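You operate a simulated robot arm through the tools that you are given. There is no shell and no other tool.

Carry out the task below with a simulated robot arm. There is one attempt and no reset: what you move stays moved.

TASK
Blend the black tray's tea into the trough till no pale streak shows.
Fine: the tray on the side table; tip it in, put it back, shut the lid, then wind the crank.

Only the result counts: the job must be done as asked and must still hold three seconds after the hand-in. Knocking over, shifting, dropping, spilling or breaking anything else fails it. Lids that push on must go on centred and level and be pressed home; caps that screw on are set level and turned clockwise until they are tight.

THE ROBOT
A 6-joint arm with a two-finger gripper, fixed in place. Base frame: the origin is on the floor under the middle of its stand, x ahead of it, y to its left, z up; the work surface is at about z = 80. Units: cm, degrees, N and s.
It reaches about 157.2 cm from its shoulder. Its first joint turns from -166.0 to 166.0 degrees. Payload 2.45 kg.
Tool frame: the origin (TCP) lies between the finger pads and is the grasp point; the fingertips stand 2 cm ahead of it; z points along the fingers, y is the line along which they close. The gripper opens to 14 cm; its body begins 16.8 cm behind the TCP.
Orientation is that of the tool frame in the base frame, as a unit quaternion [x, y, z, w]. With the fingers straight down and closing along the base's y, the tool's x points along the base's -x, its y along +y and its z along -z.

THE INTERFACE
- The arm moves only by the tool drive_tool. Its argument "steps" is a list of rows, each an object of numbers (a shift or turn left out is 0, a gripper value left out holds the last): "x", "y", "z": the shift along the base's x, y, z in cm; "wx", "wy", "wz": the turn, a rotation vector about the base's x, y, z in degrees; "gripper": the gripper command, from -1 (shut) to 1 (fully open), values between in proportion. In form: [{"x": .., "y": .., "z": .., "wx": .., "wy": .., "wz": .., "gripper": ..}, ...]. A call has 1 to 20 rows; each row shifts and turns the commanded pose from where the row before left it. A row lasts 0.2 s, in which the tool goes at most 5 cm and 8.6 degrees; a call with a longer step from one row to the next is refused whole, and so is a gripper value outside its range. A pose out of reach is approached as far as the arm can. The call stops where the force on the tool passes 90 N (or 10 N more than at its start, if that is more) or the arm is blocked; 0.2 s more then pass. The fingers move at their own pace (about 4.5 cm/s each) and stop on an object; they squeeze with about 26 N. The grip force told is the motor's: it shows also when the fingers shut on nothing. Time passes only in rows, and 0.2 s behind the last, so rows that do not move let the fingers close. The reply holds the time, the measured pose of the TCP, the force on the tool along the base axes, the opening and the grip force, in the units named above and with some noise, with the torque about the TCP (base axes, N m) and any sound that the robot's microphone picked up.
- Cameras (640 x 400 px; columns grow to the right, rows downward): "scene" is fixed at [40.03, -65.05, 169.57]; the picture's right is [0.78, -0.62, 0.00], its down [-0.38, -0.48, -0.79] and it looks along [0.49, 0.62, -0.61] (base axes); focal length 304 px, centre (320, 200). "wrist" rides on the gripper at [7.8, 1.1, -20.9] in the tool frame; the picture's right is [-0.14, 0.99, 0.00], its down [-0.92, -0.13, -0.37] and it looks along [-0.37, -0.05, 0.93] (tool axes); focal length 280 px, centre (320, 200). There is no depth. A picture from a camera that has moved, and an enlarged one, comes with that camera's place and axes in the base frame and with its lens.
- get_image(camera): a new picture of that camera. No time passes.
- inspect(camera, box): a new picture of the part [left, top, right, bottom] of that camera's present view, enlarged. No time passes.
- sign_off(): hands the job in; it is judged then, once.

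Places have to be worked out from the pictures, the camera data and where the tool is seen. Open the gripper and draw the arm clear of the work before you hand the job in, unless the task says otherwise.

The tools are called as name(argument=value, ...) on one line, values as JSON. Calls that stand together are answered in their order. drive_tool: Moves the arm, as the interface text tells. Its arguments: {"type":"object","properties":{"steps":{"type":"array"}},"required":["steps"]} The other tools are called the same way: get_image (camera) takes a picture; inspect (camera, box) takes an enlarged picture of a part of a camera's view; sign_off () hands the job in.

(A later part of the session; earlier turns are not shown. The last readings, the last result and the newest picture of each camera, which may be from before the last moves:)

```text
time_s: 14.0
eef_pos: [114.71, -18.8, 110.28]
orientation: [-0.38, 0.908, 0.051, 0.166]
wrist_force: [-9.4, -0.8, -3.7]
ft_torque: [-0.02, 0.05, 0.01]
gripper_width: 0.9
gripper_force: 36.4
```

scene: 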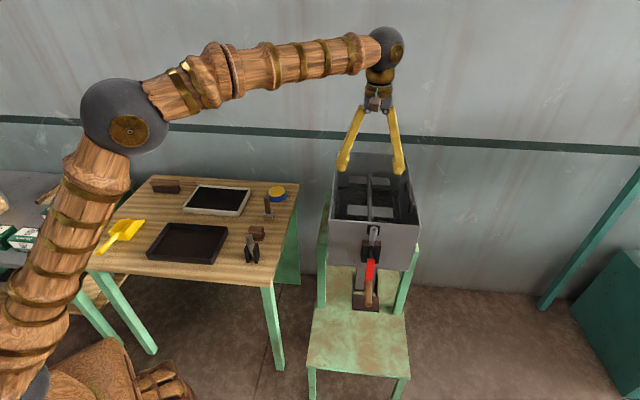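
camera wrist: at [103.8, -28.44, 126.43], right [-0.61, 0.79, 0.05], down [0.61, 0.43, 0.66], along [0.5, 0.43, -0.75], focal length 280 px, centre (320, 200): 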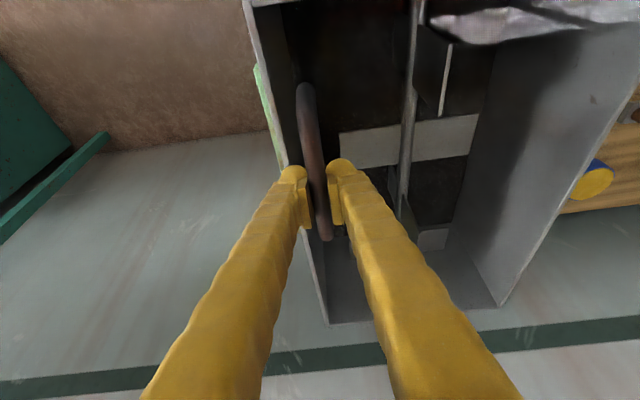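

Relaxed. The lid is at about 2°. I'll continue with the next 4° of the arc.

drive_tool(steps=[{"x": -0.06, "y": 0.06, "z": 0.58, "wx": -0.905, "wy": -0.905}, {"x": -0.06, "y": 0.06, "z": 0.58, "wx": -0.905, "wy": -0.905}, {"x": -0.06, "y": 0.06, "z": 0.58, "wx": -0.905, "wy": -0.905}, {}])

```text
time_s: 15.0
eef_pos: [114.45, -18.49, 111.96]
orientation: [-0.384, 0.906, 0.02, 0.178]
wrist_force: [-52.4, 25.4, -17.7]
ft_torque: [-0.29, 0.06, 0.71]
gripper_width: 0.94
gripper_force: 37.2
```

Theory and feedback agree: the hinge axis is about 26 cm back and 3.7 cm below the bar. I'll correct the -v lag and continue the arc to about 14°.

drive_tool(steps=[{"x": -0.18, "y": 0.18}, {"x": -0.12, "y": 0.12, "z": 0.9, "wx": -1.414, "wy": -1.414}, {"x": -0.14, "y": 0.14, "z": 0.89, "wx": -1.414, "wy": -1.414}, {"x": -0.16, "y": 0.16, "z": 0.88, "wx": -1.414, "wy": -1.414}, {"x": -0.19, "y": 0.19, "z": 0.87, "wx": -1.414, "wy": -1.414}, {}])

```text
time_s: 16.4
eef_pos: [113.71, -17.77, 115.35]
orientation: [-0.394, 0.895, -0.043, 0.203]
wrist_force: [-52.2, 44.0, -29.1]
ft_torque: [-0.34, 0.05, 0.84]
gripper_width: 0.96
gripper_force: 37.3
```

The force is purely radial, so the arc model is right and only the radius offset needs correcting. I'll pull in 0.35 cm and follow the computed arc to 30°.

drive_tool(steps=[{"x": -0.23, "y": 0.23, "z": -0.13}, {"x": -0.53, "y": 0.53, "z": 1.673, "wx": -2.828, "wy": -2.828}, {"x": -0.61, "y": 0.61, "z": 1.618, "wx": -2.828, "wy": -2.828}, {"x": -0.689, "y": 0.689, "z": 1.553, "wx": -2.828, "wy": -2.828}, {"x": -0.764, "y": 0.764, "z": 1.48, "wx": -2.828, "wy": -2.828}, {}])

```text
time_s: 17.8
eef_pos: [111.04, -15.05, 121.76]
orientation: [-0.405, 0.862, -0.172, 0.253]
wrist_force: [9.8, 5.0, 1.6]
ft_torque: [0.08, -0.13, 0.07]
gripper_width: 0.94
gripper_force: 36.9
```

Forces are now near zero and the position matches the model. Continuing to 60°.

drive_tool(steps=[{"x": -1.054, "y": 1.054, "z": 1.74, "wx": -3.536, "wy": -3.536}, {"x": -1.158, "y": 1.158, "z": 1.61, "wx": -3.536, "wy": -3.536}, {"x": -1.252, "y": 1.252, "z": 1.45, "wx": -3.536, "wy": -3.536}, {"x": -1.337, "y": 1.337, "z": 1.3, "wx": -3.536, "wy": -3.536}, {"x": -1.411, "y": 1.411, "z": 1.12, "wx": -3.536, "wy": -3.536}, {"x": -1.475, "y": 1.475, "z": 0.95, "wx": -3.536, "wy": -3.536}, {}])

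get_image(camera="scene")

get_image(camera="wrist")

```text
time_s: 19.4
eef_pos: [103.37, -7.33, 129.89]
orientation: [-0.407, 0.755, -0.396, 0.328]
wrist_force: [4.2, 8.0, -0.3]
ft_torque: [0.24, -0.22, 0.47]
gripper_width: 0.95
gripper_force: 36.5
```

```text
taken
```

scene: 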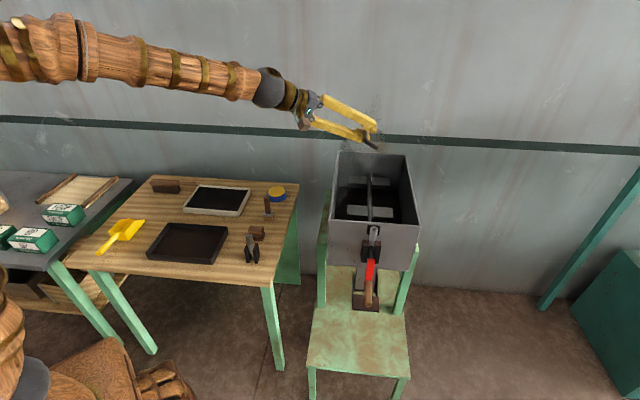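

```text
taken
camera wrist: at [82.21, -6.94, 137.61], right [-0.29, 0.47, -0.83], down [0.16, 0.88, 0.44], along [0.94, -0.01, -0.33], focal length 280 px, centre (320, 200)
```

wrist: 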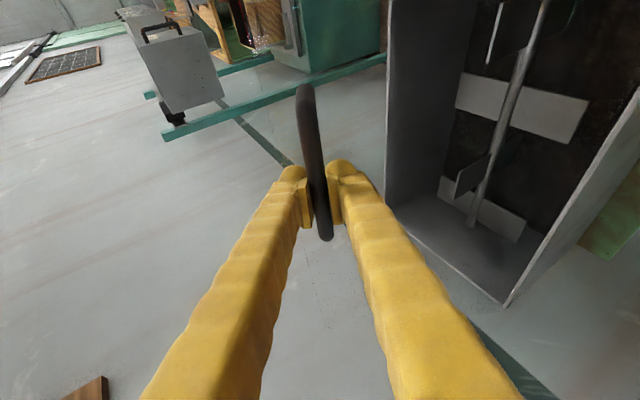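

The lid is opening cleanly. Continuing to 85°.

drive_tool(steps=[{"x": -1.528, "y": 1.528, "z": 0.76, "wx": -3.536, "wy": -3.536}, {"x": -1.569, "y": 1.569, "z": 0.57, "wx": -3.536, "wy": -3.536}, {"x": -1.599, "y": 1.599, "z": 0.37, "wx": -3.536, "wy": -3.536}, {"x": -1.615, "y": 1.615, "z": 0.18, "wx": -3.536, "wy": -3.536}, {"x": -1.62, "y": 1.62, "z": -0.03, "wx": -3.536, "wy": -3.536}, {}])

get_image(camera="scene")

```text
time_s: 20.8
eef_pos: [95.39, 0.57, 131.67]
orientation: [-0.385, 0.626, -0.566, 0.373]
wrist_force: [-5.4, -4.6, 10.5]
ft_torque: [0.04, -0.06, 0.03]
gripper_width: 0.93
gripper_force: 37.3
```

```text
taken
```

scene: 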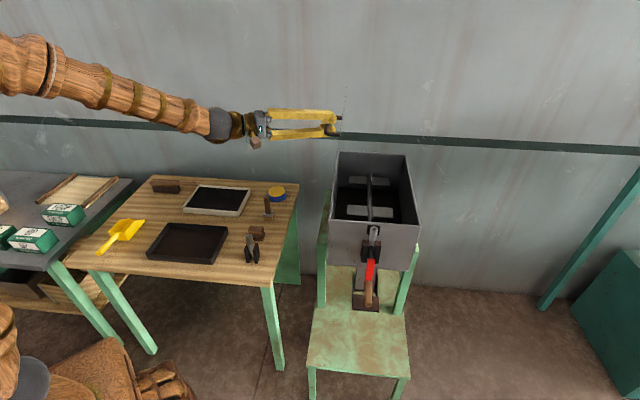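

Continuing slowly past vertical to feel for a stop.

drive_tool(steps=[{"x": -0.806, "y": 0.806, "z": -0.09, "wx": -1.768, "wy": -1.768}, {"x": -0.806, "y": 0.806, "z": -0.13, "wx": -1.768, "wy": -1.768}, {"x": -0.796, "y": 0.796, "z": -0.19, "wx": -1.768, "wy": -1.768}, {"x": -0.796, "y": 0.796, "z": -0.23, "wx": -1.768, "wy": -1.768}, {}])

```text
time_s: 22.0
eef_pos: [92.16, 3.61, 131.14]
orientation: [0.373, -0.566, 0.625, -0.386]
wrist_force: [11.4, -3.8, 1.8]
ft_torque: [0.01, -0.06, -0.11]
gripper_width: 0.94
gripper_force: 36.9
```

drive_tool(steps=[{"x": -0.78, "y": 0.78, "z": -0.29, "wx": -1.768, "wy": -1.768}, {"x": -0.78, "y": 0.78, "z": -0.33, "wx": -1.768, "wy": -1.768}, {}])

```text
time_s: 22.8
eef_pos: [90.54, 5.33, 130.57]
orientation: [0.366, -0.534, 0.653, -0.392]
wrist_force: [-0.2, 0.2, 0.7]
ft_torque: [0.01, -0.03, 0.04]
gripper_width: 0.01
gripper_force: 29.5
```

The gripper slipped off the bar (width 0.01), perhaps because the lid met its stop just past vertical. I'll look at where the lid is.

get_image(camera="scene")

get_image(camera="wrist")

inspect(camera="scene", box=[270, 80, 430, 230])

```text
taken
```

scene: 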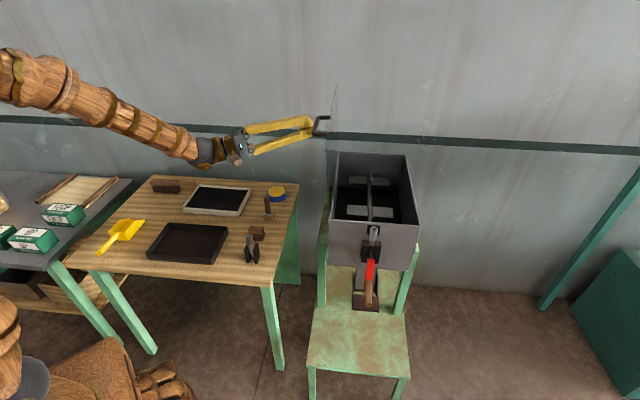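

```text
taken
camera wrist: at [68.56, 6.75, 126.62], right [0.18, 0.0, -0.98], down [0.05, 1.0, 0.01], along [0.98, -0.05, 0.18], focal length 280 px, centre (320, 200)
```

wrist: 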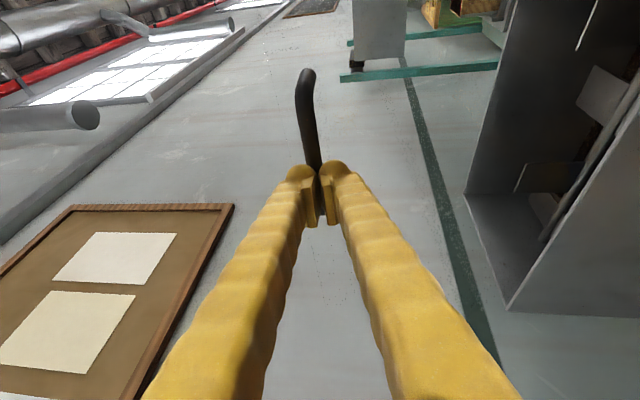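

```text
2.67 times, centred on (350, 155) of scene
camera zoom: at [40.03, -65.05, 169.57], right [0.78, -0.62, 0.0], down [-0.38, -0.48, -0.79], along [0.49, 0.62, -0.61], focal length 812 px, centre (240, 320)
```

zoom: 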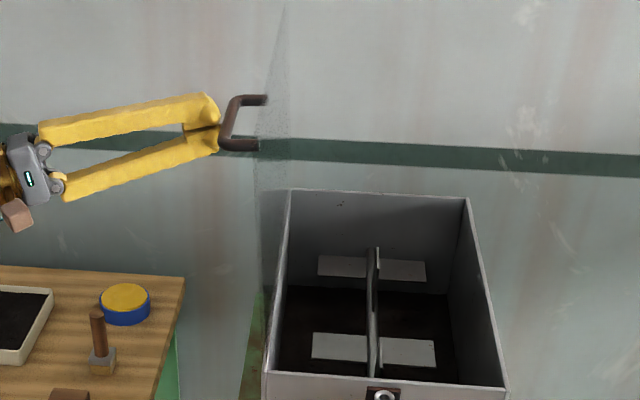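

The lid rests open by itself, leaning slightly past vertical against its stop, and the fingers just slid off the bar. I'll back straight away from the handle along the finger direction.

drive_tool(steps=[{"x": -1.8, "y": 0.82, "z": -0.3}, {"x": -2.25, "y": 1.0, "z": -0.4}, {"x": -2.7, "y": 1.2, "z": -0.4}, {"x": -2.7, "y": 1.2, "z": -0.4}, {"x": -2.0, "y": 1.5, "z": 0}])

inspect(camera="scene", box=[270, 80, 430, 230])

get_image(camera="wrist")

```text
time_s: 24.0
eef_pos: [79.18, 11.25, 129.09]
orientation: [0.365, -0.534, 0.654, -0.391]
wrist_force: [0.5, -0.1, 0.6]
ft_torque: [0.01, 0.0, 0.04]
gripper_width: 0.0
gripper_force: 28.9
```

```text
2.67 times, centred on (350, 155) of scene
camera zoom: at [40.03, -65.05, 169.57], right [0.78, -0.62, 0.0], down [-0.38, -0.48, -0.79], along [0.49, 0.62, -0.61], focal length 812 px, centre (240, 320)
```

zoom: 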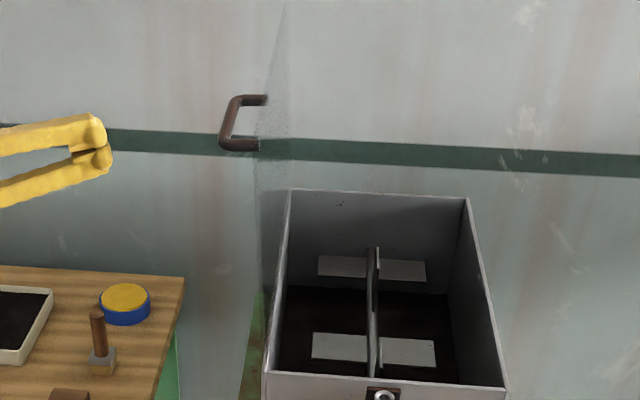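

```text
taken
camera wrist: at [57.2, 12.64, 125.14], right [0.18, 0.0, -0.98], down [0.05, 1.0, 0.01], along [0.98, -0.05, 0.18], focal length 280 px, centre (320, 200)
```

wrist: 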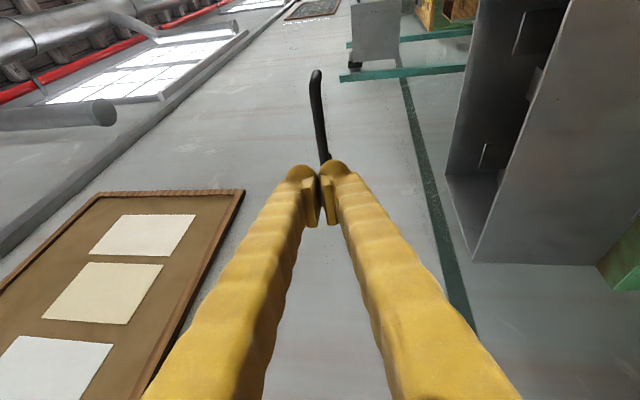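

The lid stays open. Now I'll bring the gripper back to fingers-down and travel above the black tray, staying high.

drive_tool(steps=[{"x": -1.4, "y": 2.1, "z": 0.5, "wx": 5.04, "wy": 5.04, "gripper": -1}, {"x": -1.4, "y": 2.1, "z": 0.5, "wx": 5.04, "wy": 5.04}, {"x": -1.4, "y": 2.1, "z": 0, "wx": 5.04, "wy": 5.04}, {"x": -1.4, "y": 2.1, "z": 0, "wx": 5.04, "wy": 5.04}, {"x": -1.4, "y": 2.1, "z": 0, "wx": 5.04, "wy": 5.04}, {"x": -1.4, "y": 2.1, "z": 0, "wx": 5.04, "wy": 5.04}, {"x": -1.4, "y": 2.1, "z": 0, "wx": 5.04, "wy": 5.04}, {"x": -1.4, "y": 2.1, "z": 0, "wx": 5.04, "wy": 5.04}, {"x": -1.4, "y": 2.1, "z": 0, "wx": 5.04, "wy": 5.04}, {"x": -1.4, "y": 2.1, "z": 0, "wx": 5.04, "wy": 5.04}, {"x": -1.4, "y": 2.1, "z": 0, "wx": 5.04, "wy": 5.04}, {"x": -1.4, "y": 2.1, "z": 0, "wx": 5.04, "wy": 5.04}, {"x": -1.4, "y": 2.1, "z": 0, "wx": 5.04, "wy": 5.04}, {"x": -1.4, "y": 2.1, "z": 0, "wx": 5.04, "wy": 5.04}, {"wx": -3.54, "wy": 3.54}, {"wx": -3.54, "wy": 3.54}, {"wx": -3.54, "wy": 3.54}, {"wx": -3.54, "wy": 3.54}])

get_image(camera="scene")

get_image(camera="wrist")

```text
time_s: 27.8
eef_pos: [59.54, 40.43, 130.04]
orientation: [-0.383, 0.924, -0.002, 0.001]
wrist_force: [-0.1, 0.0, 0.3]
ft_torque: [0.01, -0.04, -0.03]
gripper_width: 0.0
gripper_force: 29.7
```

```text
taken
```

scene: 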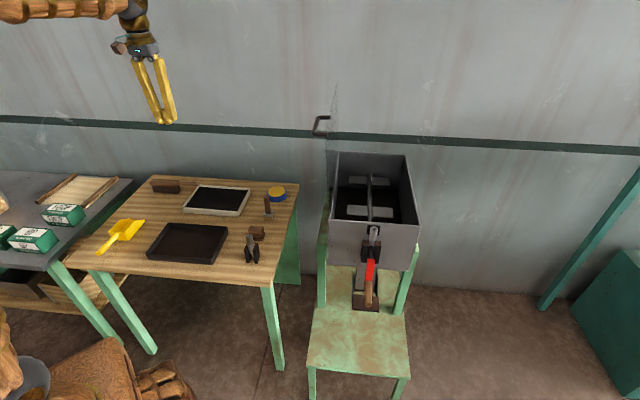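

```text
taken
camera wrist: at [53.18, 35.7, 151.03], right [-0.6, 0.8, 0.0], down [0.74, 0.56, 0.37], along [0.29, 0.22, -0.93], focal length 280 px, centre (320, 200)
```

wrist: 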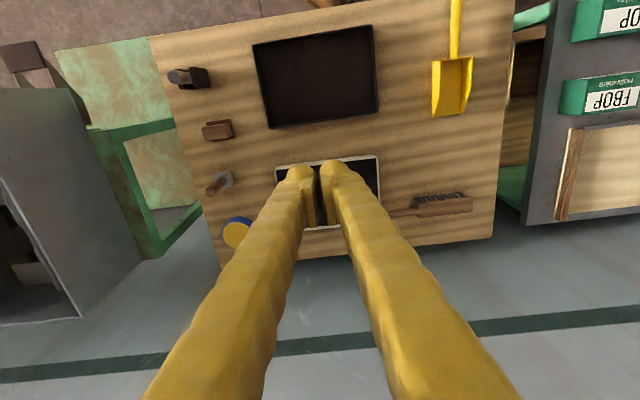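

The gripper points down above the side table. I'll zoom in on the black tray to measure its walls.

inspect(camera="wrist", box=[240, 10, 400, 140])

inspect(camera="scene", box=[140, 210, 240, 275])

```text
3.08 times, centred on (320, 75) of wrist
camera zoom: at [53.18, 35.7, 151.03], right [-0.6, 0.8, 0.0], down [0.74, 0.56, 0.37], along [0.29, 0.22, -0.93], focal length 863 px, centre (320, 585)
```

zoom: 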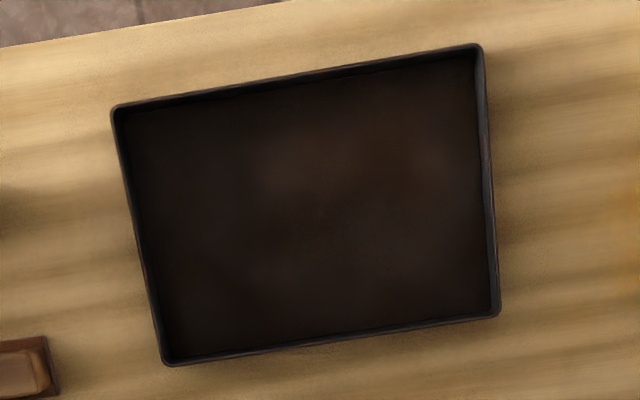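

```text
6.15 times, centred on (190, 242) of scene
camera zoom: at [40.03, -65.05, 169.57], right [0.78, -0.62, 0.0], down [-0.38, -0.48, -0.79], along [0.49, 0.62, -0.61], focal length 1874 px, centre (1120, -62)
```

zoom: 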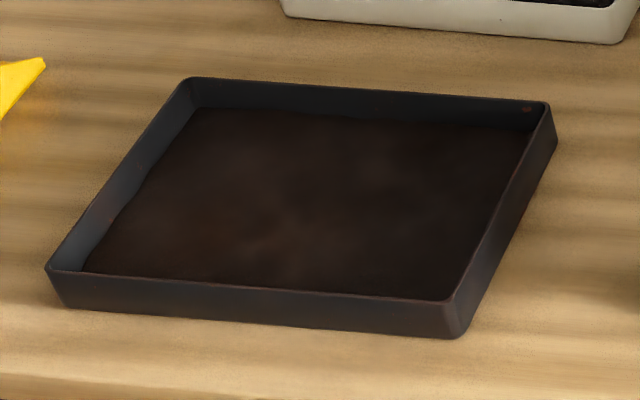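

The tray's outer rim measures about u 52–69.3, v -0.1–25.3, with its top at z≈83.8. I'll grip the middle of its far (+u) long wall, so I'm yawing -90° and moving above it with the gripper part open.

drive_tool(steps=[{"x": -0.16, "y": -0.04, "z": -2.2, "wz": -7.5, "gripper": -0.25}, {"x": -0.16, "y": -0.04, "z": -2.2, "wz": -7.5}, {"x": -0.16, "y": -0.04, "z": -2.2, "wz": -7.5}, {"x": -0.16, "y": -0.04, "z": -2.2, "wz": -7.5}, {"x": -0.16, "y": -0.04, "z": -2.2, "wz": -7.5}, {"x": -0.16, "y": -0.04, "z": -2.2, "wz": -7.5}, {"x": -0.16, "y": -0.04, "z": -2.2, "wz": -7.5}, {"x": -0.16, "y": -0.04, "z": -2.2, "wz": -7.5}, {"x": -0.16, "y": -0.04, "z": -2.2, "wz": -7.5}, {"x": -0.16, "y": -0.04, "z": -2.2, "wz": -7.5}, {"x": -0.16, "y": -0.04, "z": -2.2, "wz": -7.5}, {"x": -0.16, "y": -0.04, "z": -2.2, "wz": -7.5}])

get_image(camera="wrist")

get_image(camera="scene")

```text
time_s: 30.4
eef_pos: [57.79, 40.06, 103.65]
orientation: [0.383, 0.924, 0.0, 0.0]
wrist_force: [-0.3, 0.7, -1.0]
ft_torque: [-0.03, 0.01, 0.01]
gripper_width: 5.24
gripper_force: 0.0
```

```text
taken
camera wrist: at [52.99, 46.28, 124.52], right [0.8, 0.6, 0.0], down [0.56, -0.74, 0.37], along [0.22, -0.3, -0.93], focal length 280 px, centre (320, 200)
```

wrist: 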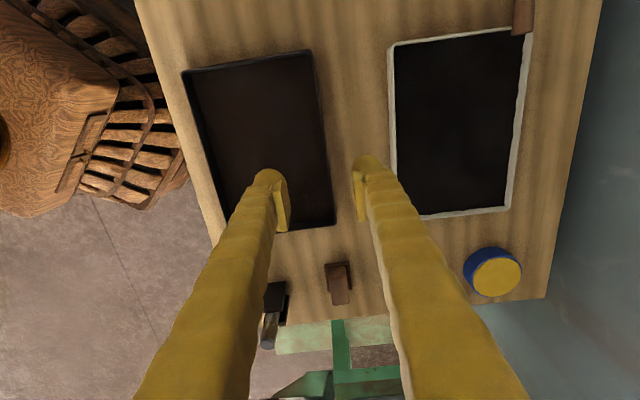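

```text
taken
```

scene: 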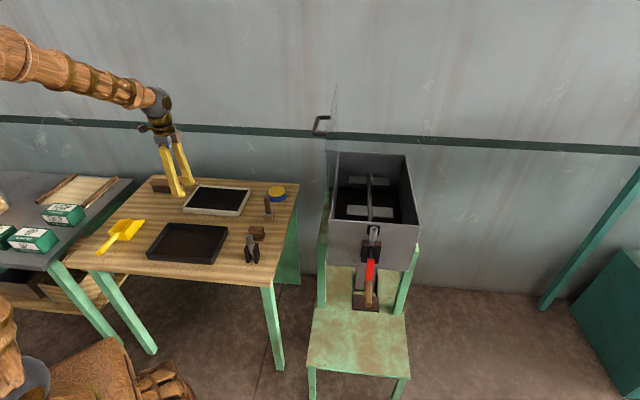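

inspect(camera="wrist", box=[170, 30, 400, 240])

inspect(camera="wrist", box=[260, 130, 380, 240])

```text
1.90 times, centred on (285, 135) of wrist
camera zoom: at [52.99, 46.28, 124.52], right [0.8, 0.6, 0.0], down [0.56, -0.74, 0.37], along [0.22, -0.3, -0.93], focal length 534 px, centre (387, 324)
```

zoom: 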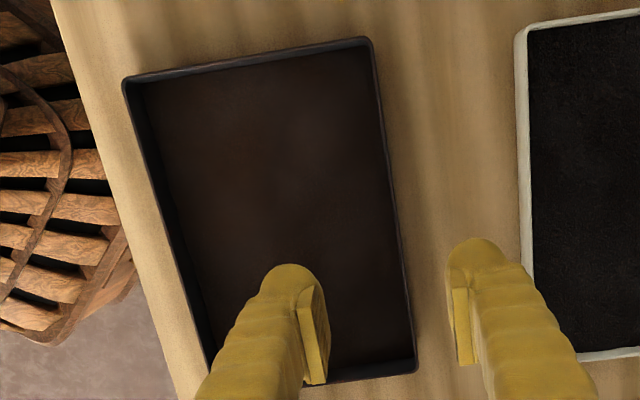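

```text
3.64 times, centred on (320, 185) of wrist
camera zoom: at [52.99, 46.28, 124.52], right [0.8, 0.6, 0.0], down [0.56, -0.74, 0.37], along [0.22, -0.3, -0.93], focal length 1020 px, centre (320, 254)
```

zoom: 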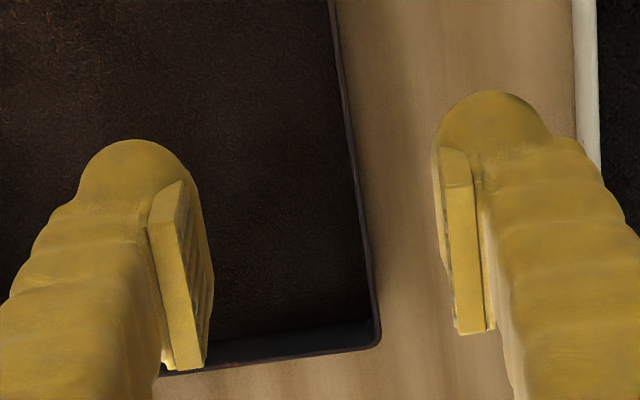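

The TCP (u 69.2, v 12.5) is right over the middle of that wall. I'll descend to just above the rim and re-check.

drive_tool(steps=[{"z": -3}, {"z": -3}, {"z": -3}, {"z": -2.5}, {"z": -2}, {}])

inspect(camera="wrist", box=[240, 100, 400, 260])

inspect(camera="scene", box=[140, 170, 260, 270])

```text
time_s: 31.8
eef_pos: [57.5, 40.05, 90.21]
orientation: [0.383, 0.924, -0.001, -0.001]
wrist_force: [0.6, -0.3, 0.0]
ft_torque: [-0.02, 0.0, 0.02]
gripper_width: 5.26
gripper_force: 0.1
```

```text
2.50 times, centred on (320, 180) of wrist
camera zoom: at [52.79, 46.25, 111.18], right [0.8, 0.6, 0.0], down [0.56, -0.74, 0.37], along [0.22, -0.3, -0.93], focal length 701 px, centre (320, 250)
```

zoom: 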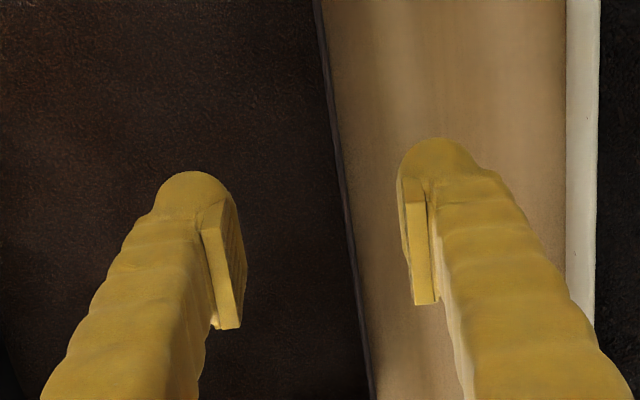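

```text
4.00 times, centred on (200, 220) of scene
camera zoom: at [40.03, -65.05, 169.57], right [0.78, -0.62, 0.0], down [-0.38, -0.48, -0.79], along [0.49, 0.62, -0.61], focal length 1218 px, centre (800, 120)
```

zoom: 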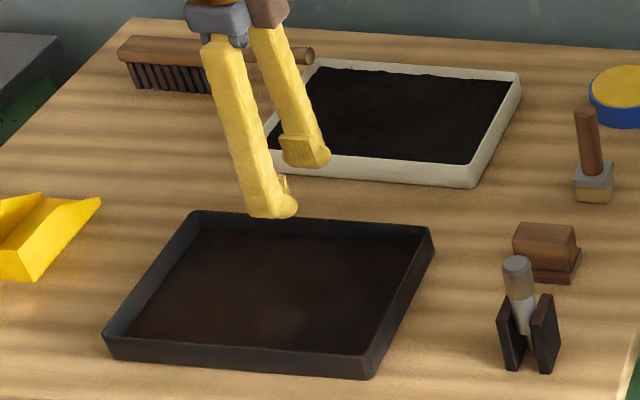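

The wall's centre is at about u 69.4. I'll nudge +0.4 in u and descend around it, going slowly at the end.

drive_tool(steps=[{"x": 0.35, "y": 0.25, "z": -1.5}, {"z": -1.5}, {"z": -1.5}, {"z": -1.0}, {"z": -0.6}, {}])

inspect(camera="wrist", box=[240, 100, 400, 260])

inspect(camera="scene", box=[160, 190, 240, 250])

```text
time_s: 33.2
eef_pos: [57.96, 40.27, 84.02]
orientation: [0.383, 0.924, -0.002, 0.0]
wrist_force: [0.0, -0.9, 0.1]
ft_torque: [-0.02, 0.0, -0.02]
gripper_width: 5.21
gripper_force: 0.1
```

```text
2.50 times, centred on (320, 180) of wrist
camera zoom: at [53.2, 46.57, 105.03], right [0.8, 0.6, 0.0], down [0.56, -0.74, 0.37], along [0.22, -0.3, -0.93], focal length 701 px, centre (320, 250)
```

zoom: 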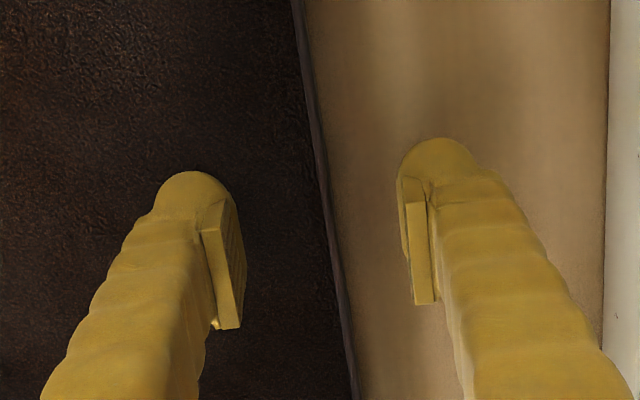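

```text
6.67 times, centred on (200, 220) of scene
camera zoom: at [40.03, -65.05, 169.57], right [0.78, -0.62, 0.0], down [-0.38, -0.48, -0.79], along [0.49, 0.62, -0.61], focal length 2030 px, centre (1120, 67)
```

zoom: 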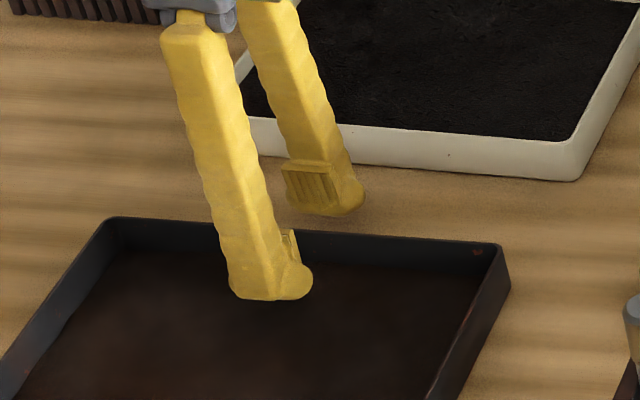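

The fingers straddle the wall well. I'll lower the last centimetre in small steps, watching the force.

drive_tool(steps=[{"x": 0.1, "y": 0.1, "z": -0.4}, {"z": -0.4}, {}])

```text
time_s: 34.0
eef_pos: [58.12, 40.37, 83.19]
orientation: [0.382, 0.924, -0.001, 0.0]
wrist_force: [0.1, -0.5, 0.5]
ft_torque: [0.02, 0.0, -0.02]
gripper_width: 5.24
gripper_force: 0.1
```

drive_tool(steps=[{"z": -0.3}, {"gripper": -1}, {"gripper": -1}, {"gripper": -1}, {"gripper": -1}, {"gripper": -1}])

inspect(camera="wrist", box=[240, 100, 400, 260])

inspect(camera="scene", box=[140, 180, 250, 270])

```text
time_s: 35.4
eef_pos: [58.16, 40.26, 82.94]
orientation: [0.383, 0.924, -0.002, -0.001]
wrist_force: [0.2, -0.5, 0.3]
ft_torque: [0.01, -0.01, 0.19]
gripper_width: 0.6
gripper_force: 25.8
```

```text
2.50 times, centred on (320, 180) of wrist
camera zoom: at [53.3, 46.59, 103.92], right [0.8, 0.6, 0.0], down [0.56, -0.74, 0.37], along [0.22, -0.3, -0.93], focal length 701 px, centre (320, 250)
```

zoom: 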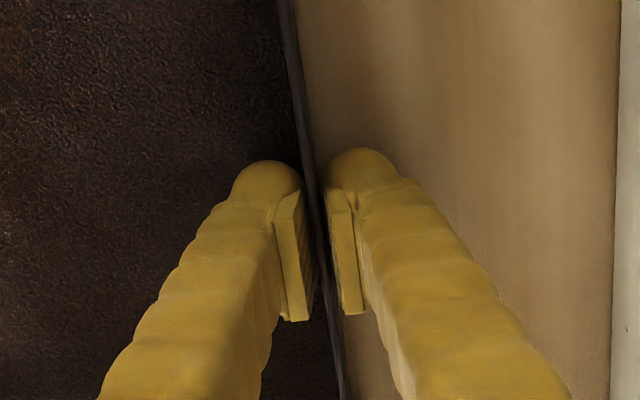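

```text
4.44 times, centred on (195, 225) of scene
camera zoom: at [40.03, -65.05, 169.57], right [0.78, -0.62, 0.0], down [-0.38, -0.48, -0.79], along [0.49, 0.62, -0.61], focal length 1353 px, centre (876, 89)
```

zoom: 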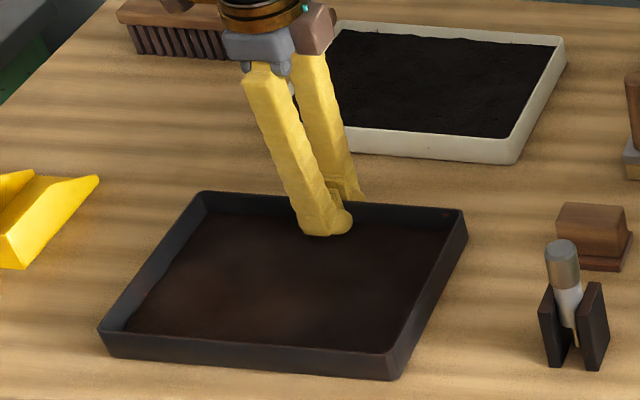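

The wall is gripped (0.6 cm, 26 N). I'll try a small lift and read the weight and torque.

drive_tool(steps=[{"z": 0.3}, {"z": 0.4}, {"z": 0.5}, {}])

inspect(camera="scene", box=[140, 180, 250, 270])

get_image(camera="wrist")

```text
time_s: 36.4
eef_pos: [58.1, 40.42, 84.2]
orientation: [0.383, 0.924, -0.001, -0.001]
wrist_force: [-0.7, 0.3, -1.9]
ft_torque: [0.05, -0.05, -0.05]
gripper_width: 0.61
gripper_force: 25.7
```

```text
4.44 times, centred on (195, 225) of scene
camera zoom: at [40.03, -65.05, 169.57], right [0.78, -0.62, 0.0], down [-0.38, -0.48, -0.79], along [0.49, 0.62, -0.61], focal length 1353 px, centre (876, 89)
```

zoom: 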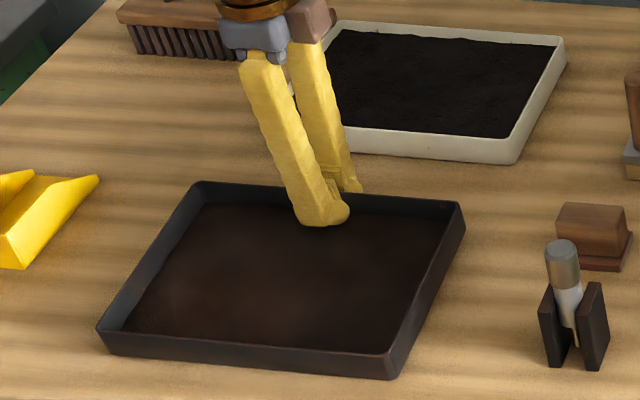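

```text
taken
camera wrist: at [53.3, 46.58, 105.14], right [0.8, 0.6, 0.0], down [0.56, -0.74, 0.37], along [0.22, -0.3, -0.93], focal length 280 px, centre (320, 200)
```

wrist: 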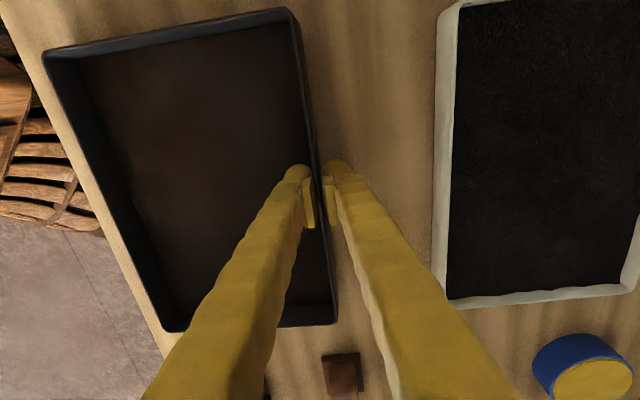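

Only about 2 N so far, so the tray is light, with its near edge still near the table. I'll lift a bit more and compare how level it stays.

drive_tool(steps=[{"z": 0.5}, {"z": 0.5}, {"z": 0.5}, {"z": 0.5}, {}])

inspect(camera="scene", box=[140, 170, 250, 270])

get_image(camera="wrist")

```text
time_s: 37.6
eef_pos: [58.03, 40.42, 86.05]
orientation: [0.382, 0.924, -0.001, 0.001]
wrist_force: [0.7, 0.3, -3.2]
ft_torque: [0.22, -0.15, -0.07]
gripper_width: 0.6
gripper_force: 26.1
```

```text
4.00 times, centred on (195, 220) of scene
camera zoom: at [40.03, -65.05, 169.57], right [0.78, -0.62, 0.0], down [-0.38, -0.48, -0.79], along [0.49, 0.62, -0.61], focal length 1218 px, centre (820, 120)
```

zoom: 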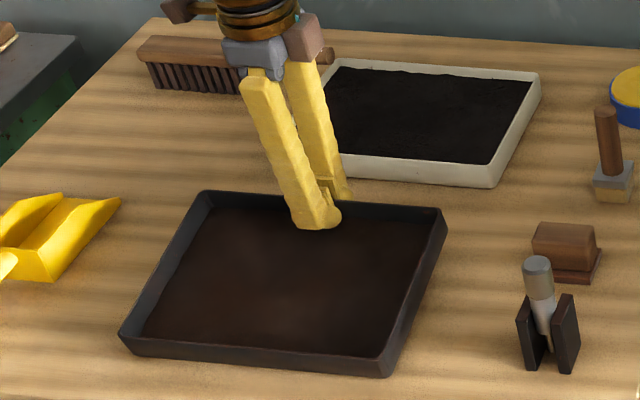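

```text
taken
camera wrist: at [53.28, 46.58, 107.13], right [0.8, 0.6, 0.0], down [0.56, -0.74, 0.37], along [0.22, -0.3, -0.93], focal length 280 px, centre (320, 200)
```

wrist: 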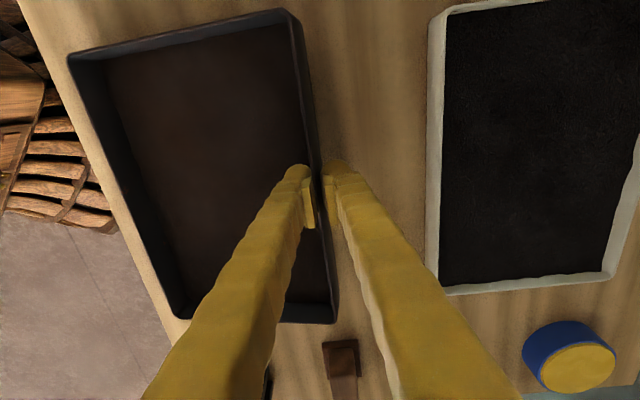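

The far wall is up 3 cm but the near edge is still on the table, so the tray is pivoting about 10° in the grip. I'll look closely at the pads before deciding.

inspect(camera="wrist", box=[260, 120, 380, 250])

inspect(camera="scene", box=[185, 195, 245, 240])

inspect(camera="scene", box=[145, 225, 250, 275])

```text
3.08 times, centred on (320, 185) of wrist
camera zoom: at [53.28, 46.58, 107.13], right [0.8, 0.6, 0.0], down [0.56, -0.74, 0.37], along [0.22, -0.3, -0.93], focal length 863 px, centre (320, 246)
```

zoom: 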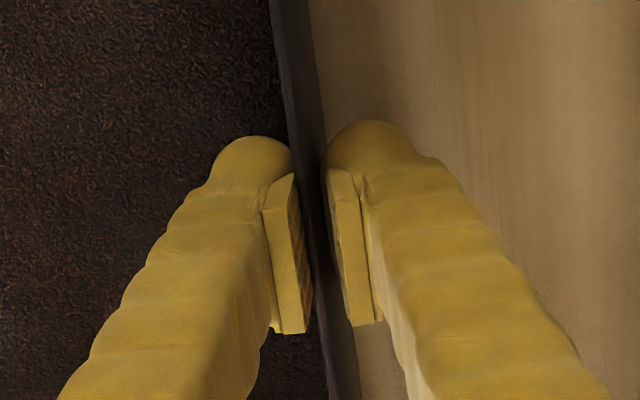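

```text
8.89 times, centred on (215, 218) of scene
camera zoom: at [40.03, -65.05, 169.57], right [0.78, -0.62, 0.0], down [-0.38, -0.48, -0.79], along [0.49, 0.62, -0.61], focal length 2707 px, centre (1253, 44)
```

zoom: 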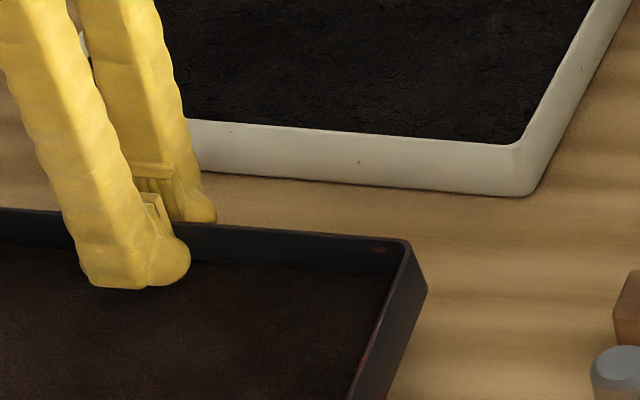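

```text
6.10 times, centred on (198, 250) of scene
camera zoom: at [40.03, -65.05, 169.57], right [0.78, -0.62, 0.0], down [-0.38, -0.48, -0.79], along [0.49, 0.62, -0.61], focal length 1856 px, centre (1067, -105)
```

zoom: 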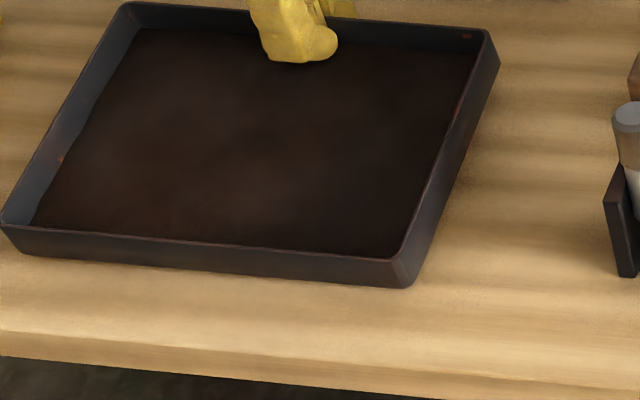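

The tray's wall flares outward by about 8–10°, and it has now settled flush with the pads. So I'll tilt the tool to level the tray, still low over the table, and see if the grip holds the moment.

drive_tool(steps=[{"wx": -1.4, "wy": 1.4}, {"wx": -1.4, "wy": 1.4}, {"wx": -1.4, "wy": 1.4}, {"wx": -1.4, "wy": 1.4}, {"wx": -1.4, "wy": 1.4}, {}])

inspect(camera="scene", box=[145, 180, 250, 275])

get_image(camera="wrist")

```text
time_s: 39.0
eef_pos: [58.15, 40.31, 86.07]
orientation: [0.38, 0.921, -0.082, -0.034]
wrist_force: [-0.1, 0.6, -2.9]
ft_torque: [0.2, -0.22, 0.13]
gripper_width: 0.61
gripper_force: 25.7
```

```text
4.21 times, centred on (198, 228) of scene
camera zoom: at [40.03, -65.05, 169.57], right [0.78, -0.62, 0.0], down [-0.38, -0.48, -0.79], along [0.49, 0.62, -0.61], focal length 1282 px, centre (836, 84)
```

zoom: 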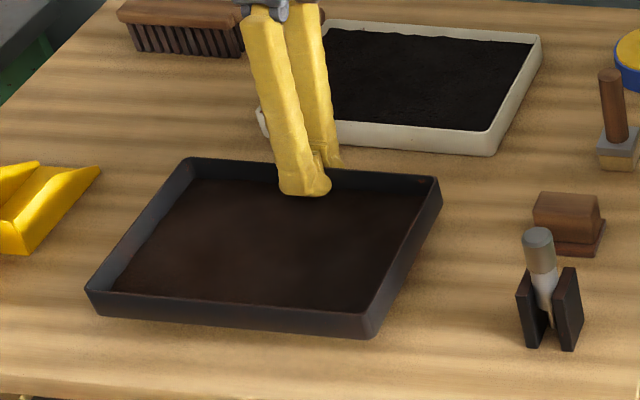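

```text
taken
camera wrist: at [55.86, 49.15, 106.58], right [0.79, 0.59, -0.17], down [0.61, -0.69, 0.39], along [0.11, -0.41, -0.91], focal length 280 px, centre (320, 200)
```

wrist: 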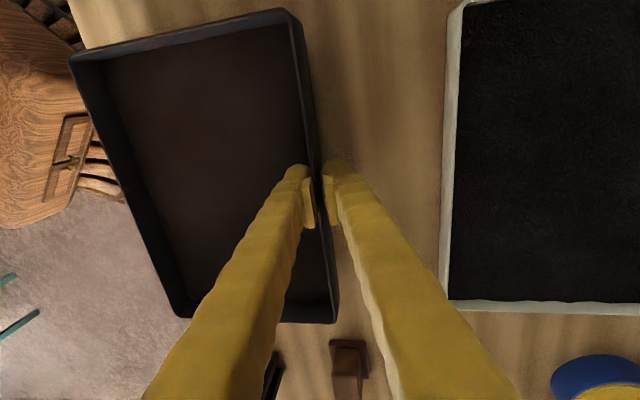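

The tray came up level, at only about 3 N, and the grip holds. But pouring from this wall would put the forearm right over the open lid's top edge. The short +v wall is a better hold, because the wrist then stays off the trough's near end. So I'll set the tray back down exactly where it was and regrip.

drive_tool(steps=[{"z": -0.8}, {"z": -0.8}, {"z": -0.7}, {"z": -0.4}, {"z": -0.2}, {}])

inspect(camera="scene", box=[145, 180, 250, 275])

```text
time_s: 40.4
eef_pos: [58.01, 40.37, 83.13]
orientation: [0.381, 0.92, -0.082, -0.034]
wrist_force: [0.6, -0.2, -2.8]
ft_torque: [0.17, -0.23, 0.19]
gripper_width: 0.61
gripper_force: 26.2
```

```text
4.21 times, centred on (198, 228) of scene
camera zoom: at [40.03, -65.05, 169.57], right [0.78, -0.62, 0.0], down [-0.38, -0.48, -0.79], along [0.49, 0.62, -0.61], focal length 1282 px, centre (836, 84)
```

zoom: 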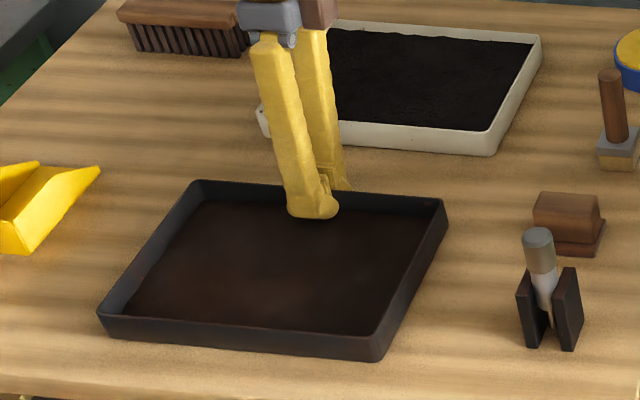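

drive_tool(steps=[{"z": -0.15}, {"z": -0.15}, {}])

```text
time_s: 41.2
eef_pos: [58.17, 40.36, 83.0]
orientation: [0.381, 0.92, -0.08, -0.033]
wrist_force: [-3.8, -0.4, 11.5]
ft_torque: [0.22, -0.1, -0.17]
gripper_width: 0.59
gripper_force: 26.3
```

It's down on the table. Releasing and rising.

drive_tool(steps=[{"z": 0.1}, {"gripper": -0.6}, {"gripper": -0.3}, {"gripper": -0.3}, {"z": 1.0}, {"z": 2.0}, {"z": 3.0}, {"z": 3.0}, {"z": 3.0}, {"z": 3.0}])

inspect(camera="scene", box=[140, 210, 240, 275])

get_image(camera="wrist")

```text
time_s: 43.4
eef_pos: [57.99, 40.39, 97.95]
orientation: [0.381, 0.92, -0.081, -0.034]
wrist_force: [-0.3, 0.6, -0.4]
ft_torque: [0.01, -0.03, -0.04]
gripper_width: 4.88
gripper_force: 0.0
```

```text
6.15 times, centred on (190, 242) of scene
camera zoom: at [40.03, -65.05, 169.57], right [0.78, -0.62, 0.0], down [-0.38, -0.48, -0.79], along [0.49, 0.62, -0.61], focal length 1874 px, centre (1120, -62)
```

zoom: 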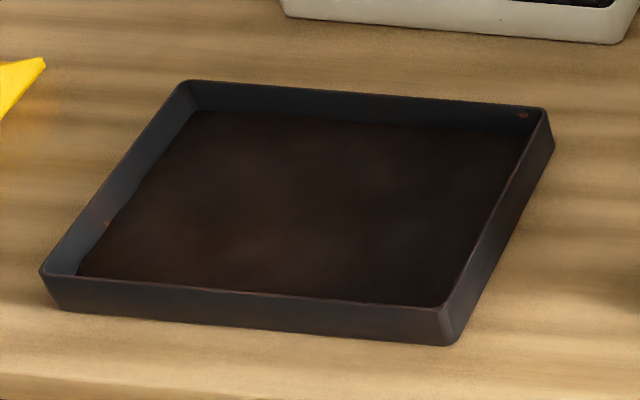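

```text
taken
camera wrist: at [55.7, 49.16, 118.47], right [0.79, 0.59, -0.17], down [0.61, -0.69, 0.39], along [0.11, -0.41, -0.91], focal length 280 px, centre (320, 200)
```

wrist: 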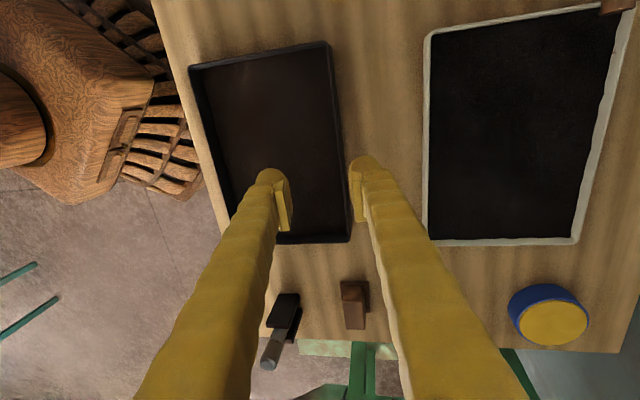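

The tray is back level, within a few millimetres of its original place, with its tea undisturbed. Now I'll reorient so the fingers close across the short +v wall, with the wrist leaning back along the tray.

drive_tool(steps=[{"z": 2, "wx": 3.54, "wy": -3.54}, {"z": 2, "wx": 3.54, "wy": -3.54}, {"x": 0.2, "y": -1.27, "z": 0.3, "wz": -7.5}, {"x": 0.2, "y": -1.27, "z": 0.3, "wz": -7.5}, {"x": 0.2, "y": -1.27, "z": 0.3, "wz": -7.5}, {"x": 0.2, "y": -1.27, "z": 0.3, "wz": -7.5}, {"x": 0.2, "y": -1.27, "z": 0.3, "wz": -7.5}, {"x": 0.2, "y": -1.27, "z": 0.3, "wz": -7.5}, {"x": 0.2, "y": -1.27, "z": 0.3, "wz": -7.5}, {"x": 0.2, "y": -1.27, "z": 0.3, "wz": -7.5}, {"x": 0.2, "y": -1.27, "z": 0.3, "wz": -7.5}, {"x": 0.2, "y": -1.27, "z": 0.3, "wz": -7.5}, {"x": 0.2, "y": -1.27, "z": 0.3, "wz": -7.5}, {"x": 0.2, "y": -1.27, "z": 0.3, "wz": -7.5}])

get_image(camera="wrist")

get_image(camera="scene")

```text
time_s: 46.4
eef_pos: [60.43, 25.04, 105.5]
orientation: [0.924, 0.382, 0.0, 0.0]
wrist_force: [-0.8, -0.1, 0.5]
ft_torque: [-0.02, 0.02, -0.02]
gripper_width: 4.89
gripper_force: 0.1
```

```text
taken
camera wrist: at [66.72, 29.71, 126.58], right [0.6, -0.8, 0.0], down [-0.74, -0.56, 0.37], along [-0.29, -0.22, -0.93], focal length 280 px, centre (320, 200)
```

wrist: 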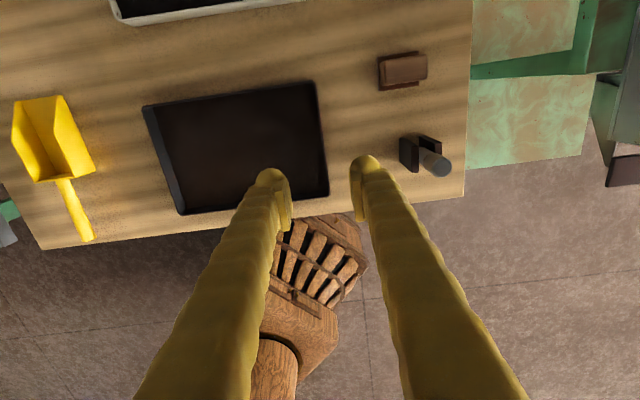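

```text
taken
```

scene: 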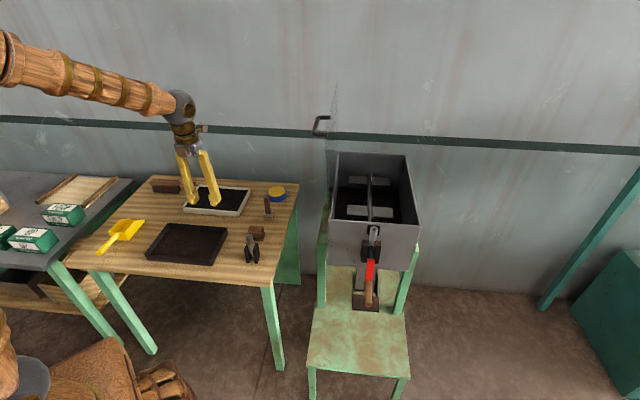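

That orientation is reachable. I'll add the 15° lean and the flare tilt, then descend over the middle of the +v wall (u≈60.9, v≈25).

drive_tool(steps=[{"x": 0.12, "y": 0.17, "wx": 5.3, "wy": -5.3}, {"x": 0.12, "y": 0.17, "wx": 5.3, "wy": -5.3}, {"wx": 5.66, "wy": 5.66}, {"z": -3}, {"z": -3}, {"z": -3}, {"z": -3}, {"z": -3}, {}])

get_image(camera="wrist")

inspect(camera="scene", box=[150, 170, 270, 275])

```text
time_s: 48.4
eef_pos: [60.65, 25.05, 90.5]
orientation: [0.917, 0.371, 0.093, -0.114]
wrist_force: [-0.6, -0.2, 0.4]
ft_torque: [0.01, 0.03, 0.01]
gripper_width: 4.9
gripper_force: 0.0
```

```text
taken
camera wrist: at [65.07, 23.75, 112.49], right [0.6, -0.78, -0.17], down [-0.77, -0.62, 0.13], along [-0.21, 0.05, -0.98], focal length 280 px, centre (320, 200)
```

wrist: 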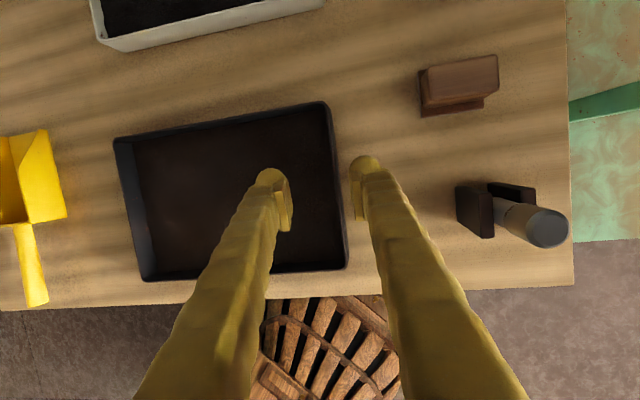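

```text
3.81 times, centred on (210, 222) of scene
camera zoom: at [40.03, -65.05, 169.57], right [0.78, -0.62, 0.0], down [-0.38, -0.48, -0.79], along [0.49, 0.62, -0.61], focal length 1160 px, centre (739, 114)
```

zoom: 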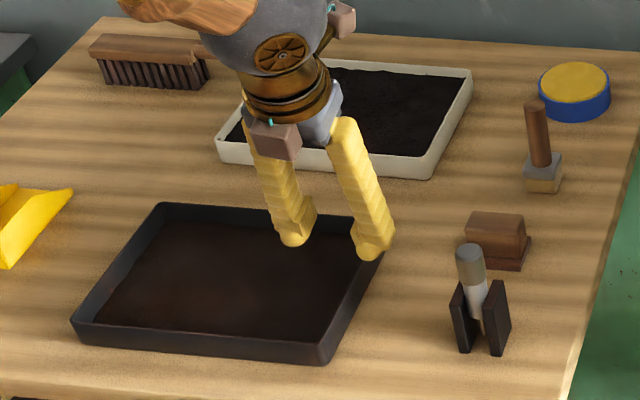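

The TCP (u 60.6, v 25.2) sits over the wall. Descending in steps.

drive_tool(steps=[{"z": -1.5}, {"z": -1.5}, {"z": -1.3}, {"z": -1.0}, {"z": -0.6}, {}])

inspect(camera="wrist", box=[240, 100, 400, 260])

inspect(camera="scene", box=[180, 200, 260, 265])

```text
time_s: 49.8
eef_pos: [60.59, 25.44, 84.64]
orientation: [0.917, 0.37, 0.093, -0.114]
wrist_force: [-0.7, -0.3, 0.0]
ft_torque: [0.01, -0.01, 0.0]
gripper_width: 4.88
gripper_force: 0.1
```

```text
2.50 times, centred on (320, 180) of wrist
camera zoom: at [65.1, 23.96, 106.62], right [0.6, -0.78, -0.17], down [-0.77, -0.62, 0.13], along [-0.21, 0.05, -0.98], focal length 701 px, centre (320, 250)
```

zoom: 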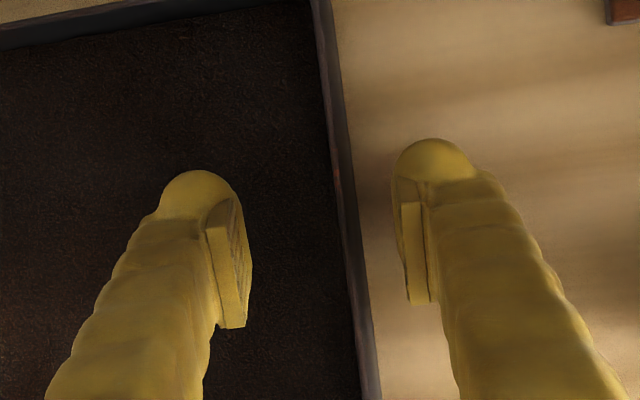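

```text
6.15 times, centred on (220, 232) of scene
camera zoom: at [40.03, -65.05, 169.57], right [0.78, -0.62, 0.0], down [-0.38, -0.48, -0.79], along [0.49, 0.62, -0.61], focal length 1874 px, centre (935, 0)
```

zoom: 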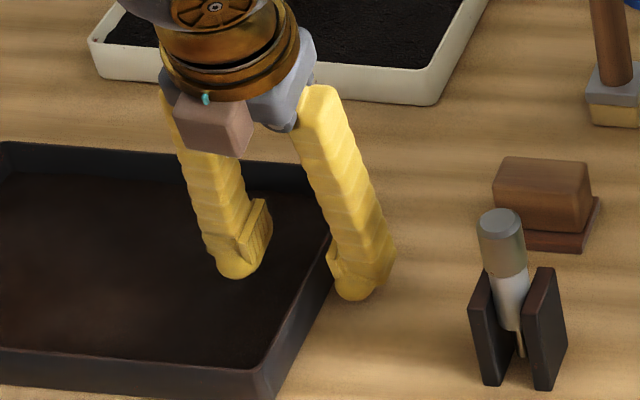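

The wall is about 0.6 cm towards +v of the finger centre. I'll shift and lower to grip depth.

drive_tool(steps=[{"x": 0.42, "y": -0.42, "z": -0.5}, {"z": -0.5}, {"z": -0.4}, {}])

inspect(camera="wrist", box=[240, 100, 400, 260])

```text
time_s: 50.8
eef_pos: [61.18, 25.13, 83.38]
orientation: [0.917, 0.371, 0.093, -0.114]
wrist_force: [0.4, -0.4, -0.3]
ft_torque: [0.0, 0.02, 0.02]
gripper_width: 4.89
gripper_force: 0.2
```

```text
2.50 times, centred on (320, 180) of wrist
camera zoom: at [65.6, 23.64, 105.22], right [0.6, -0.78, -0.17], down [-0.77, -0.62, 0.13], along [-0.21, 0.05, -0.98], focal length 701 px, centre (320, 250)
```

zoom: 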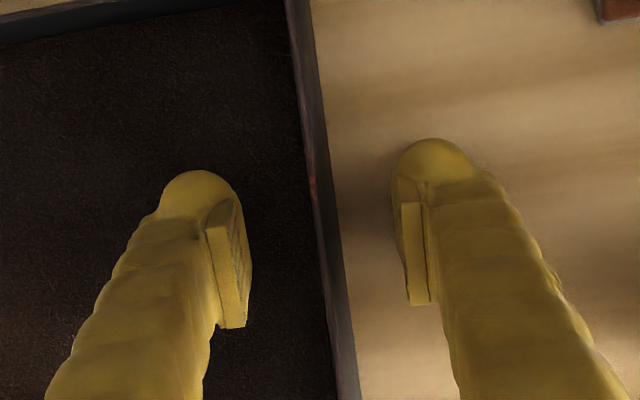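

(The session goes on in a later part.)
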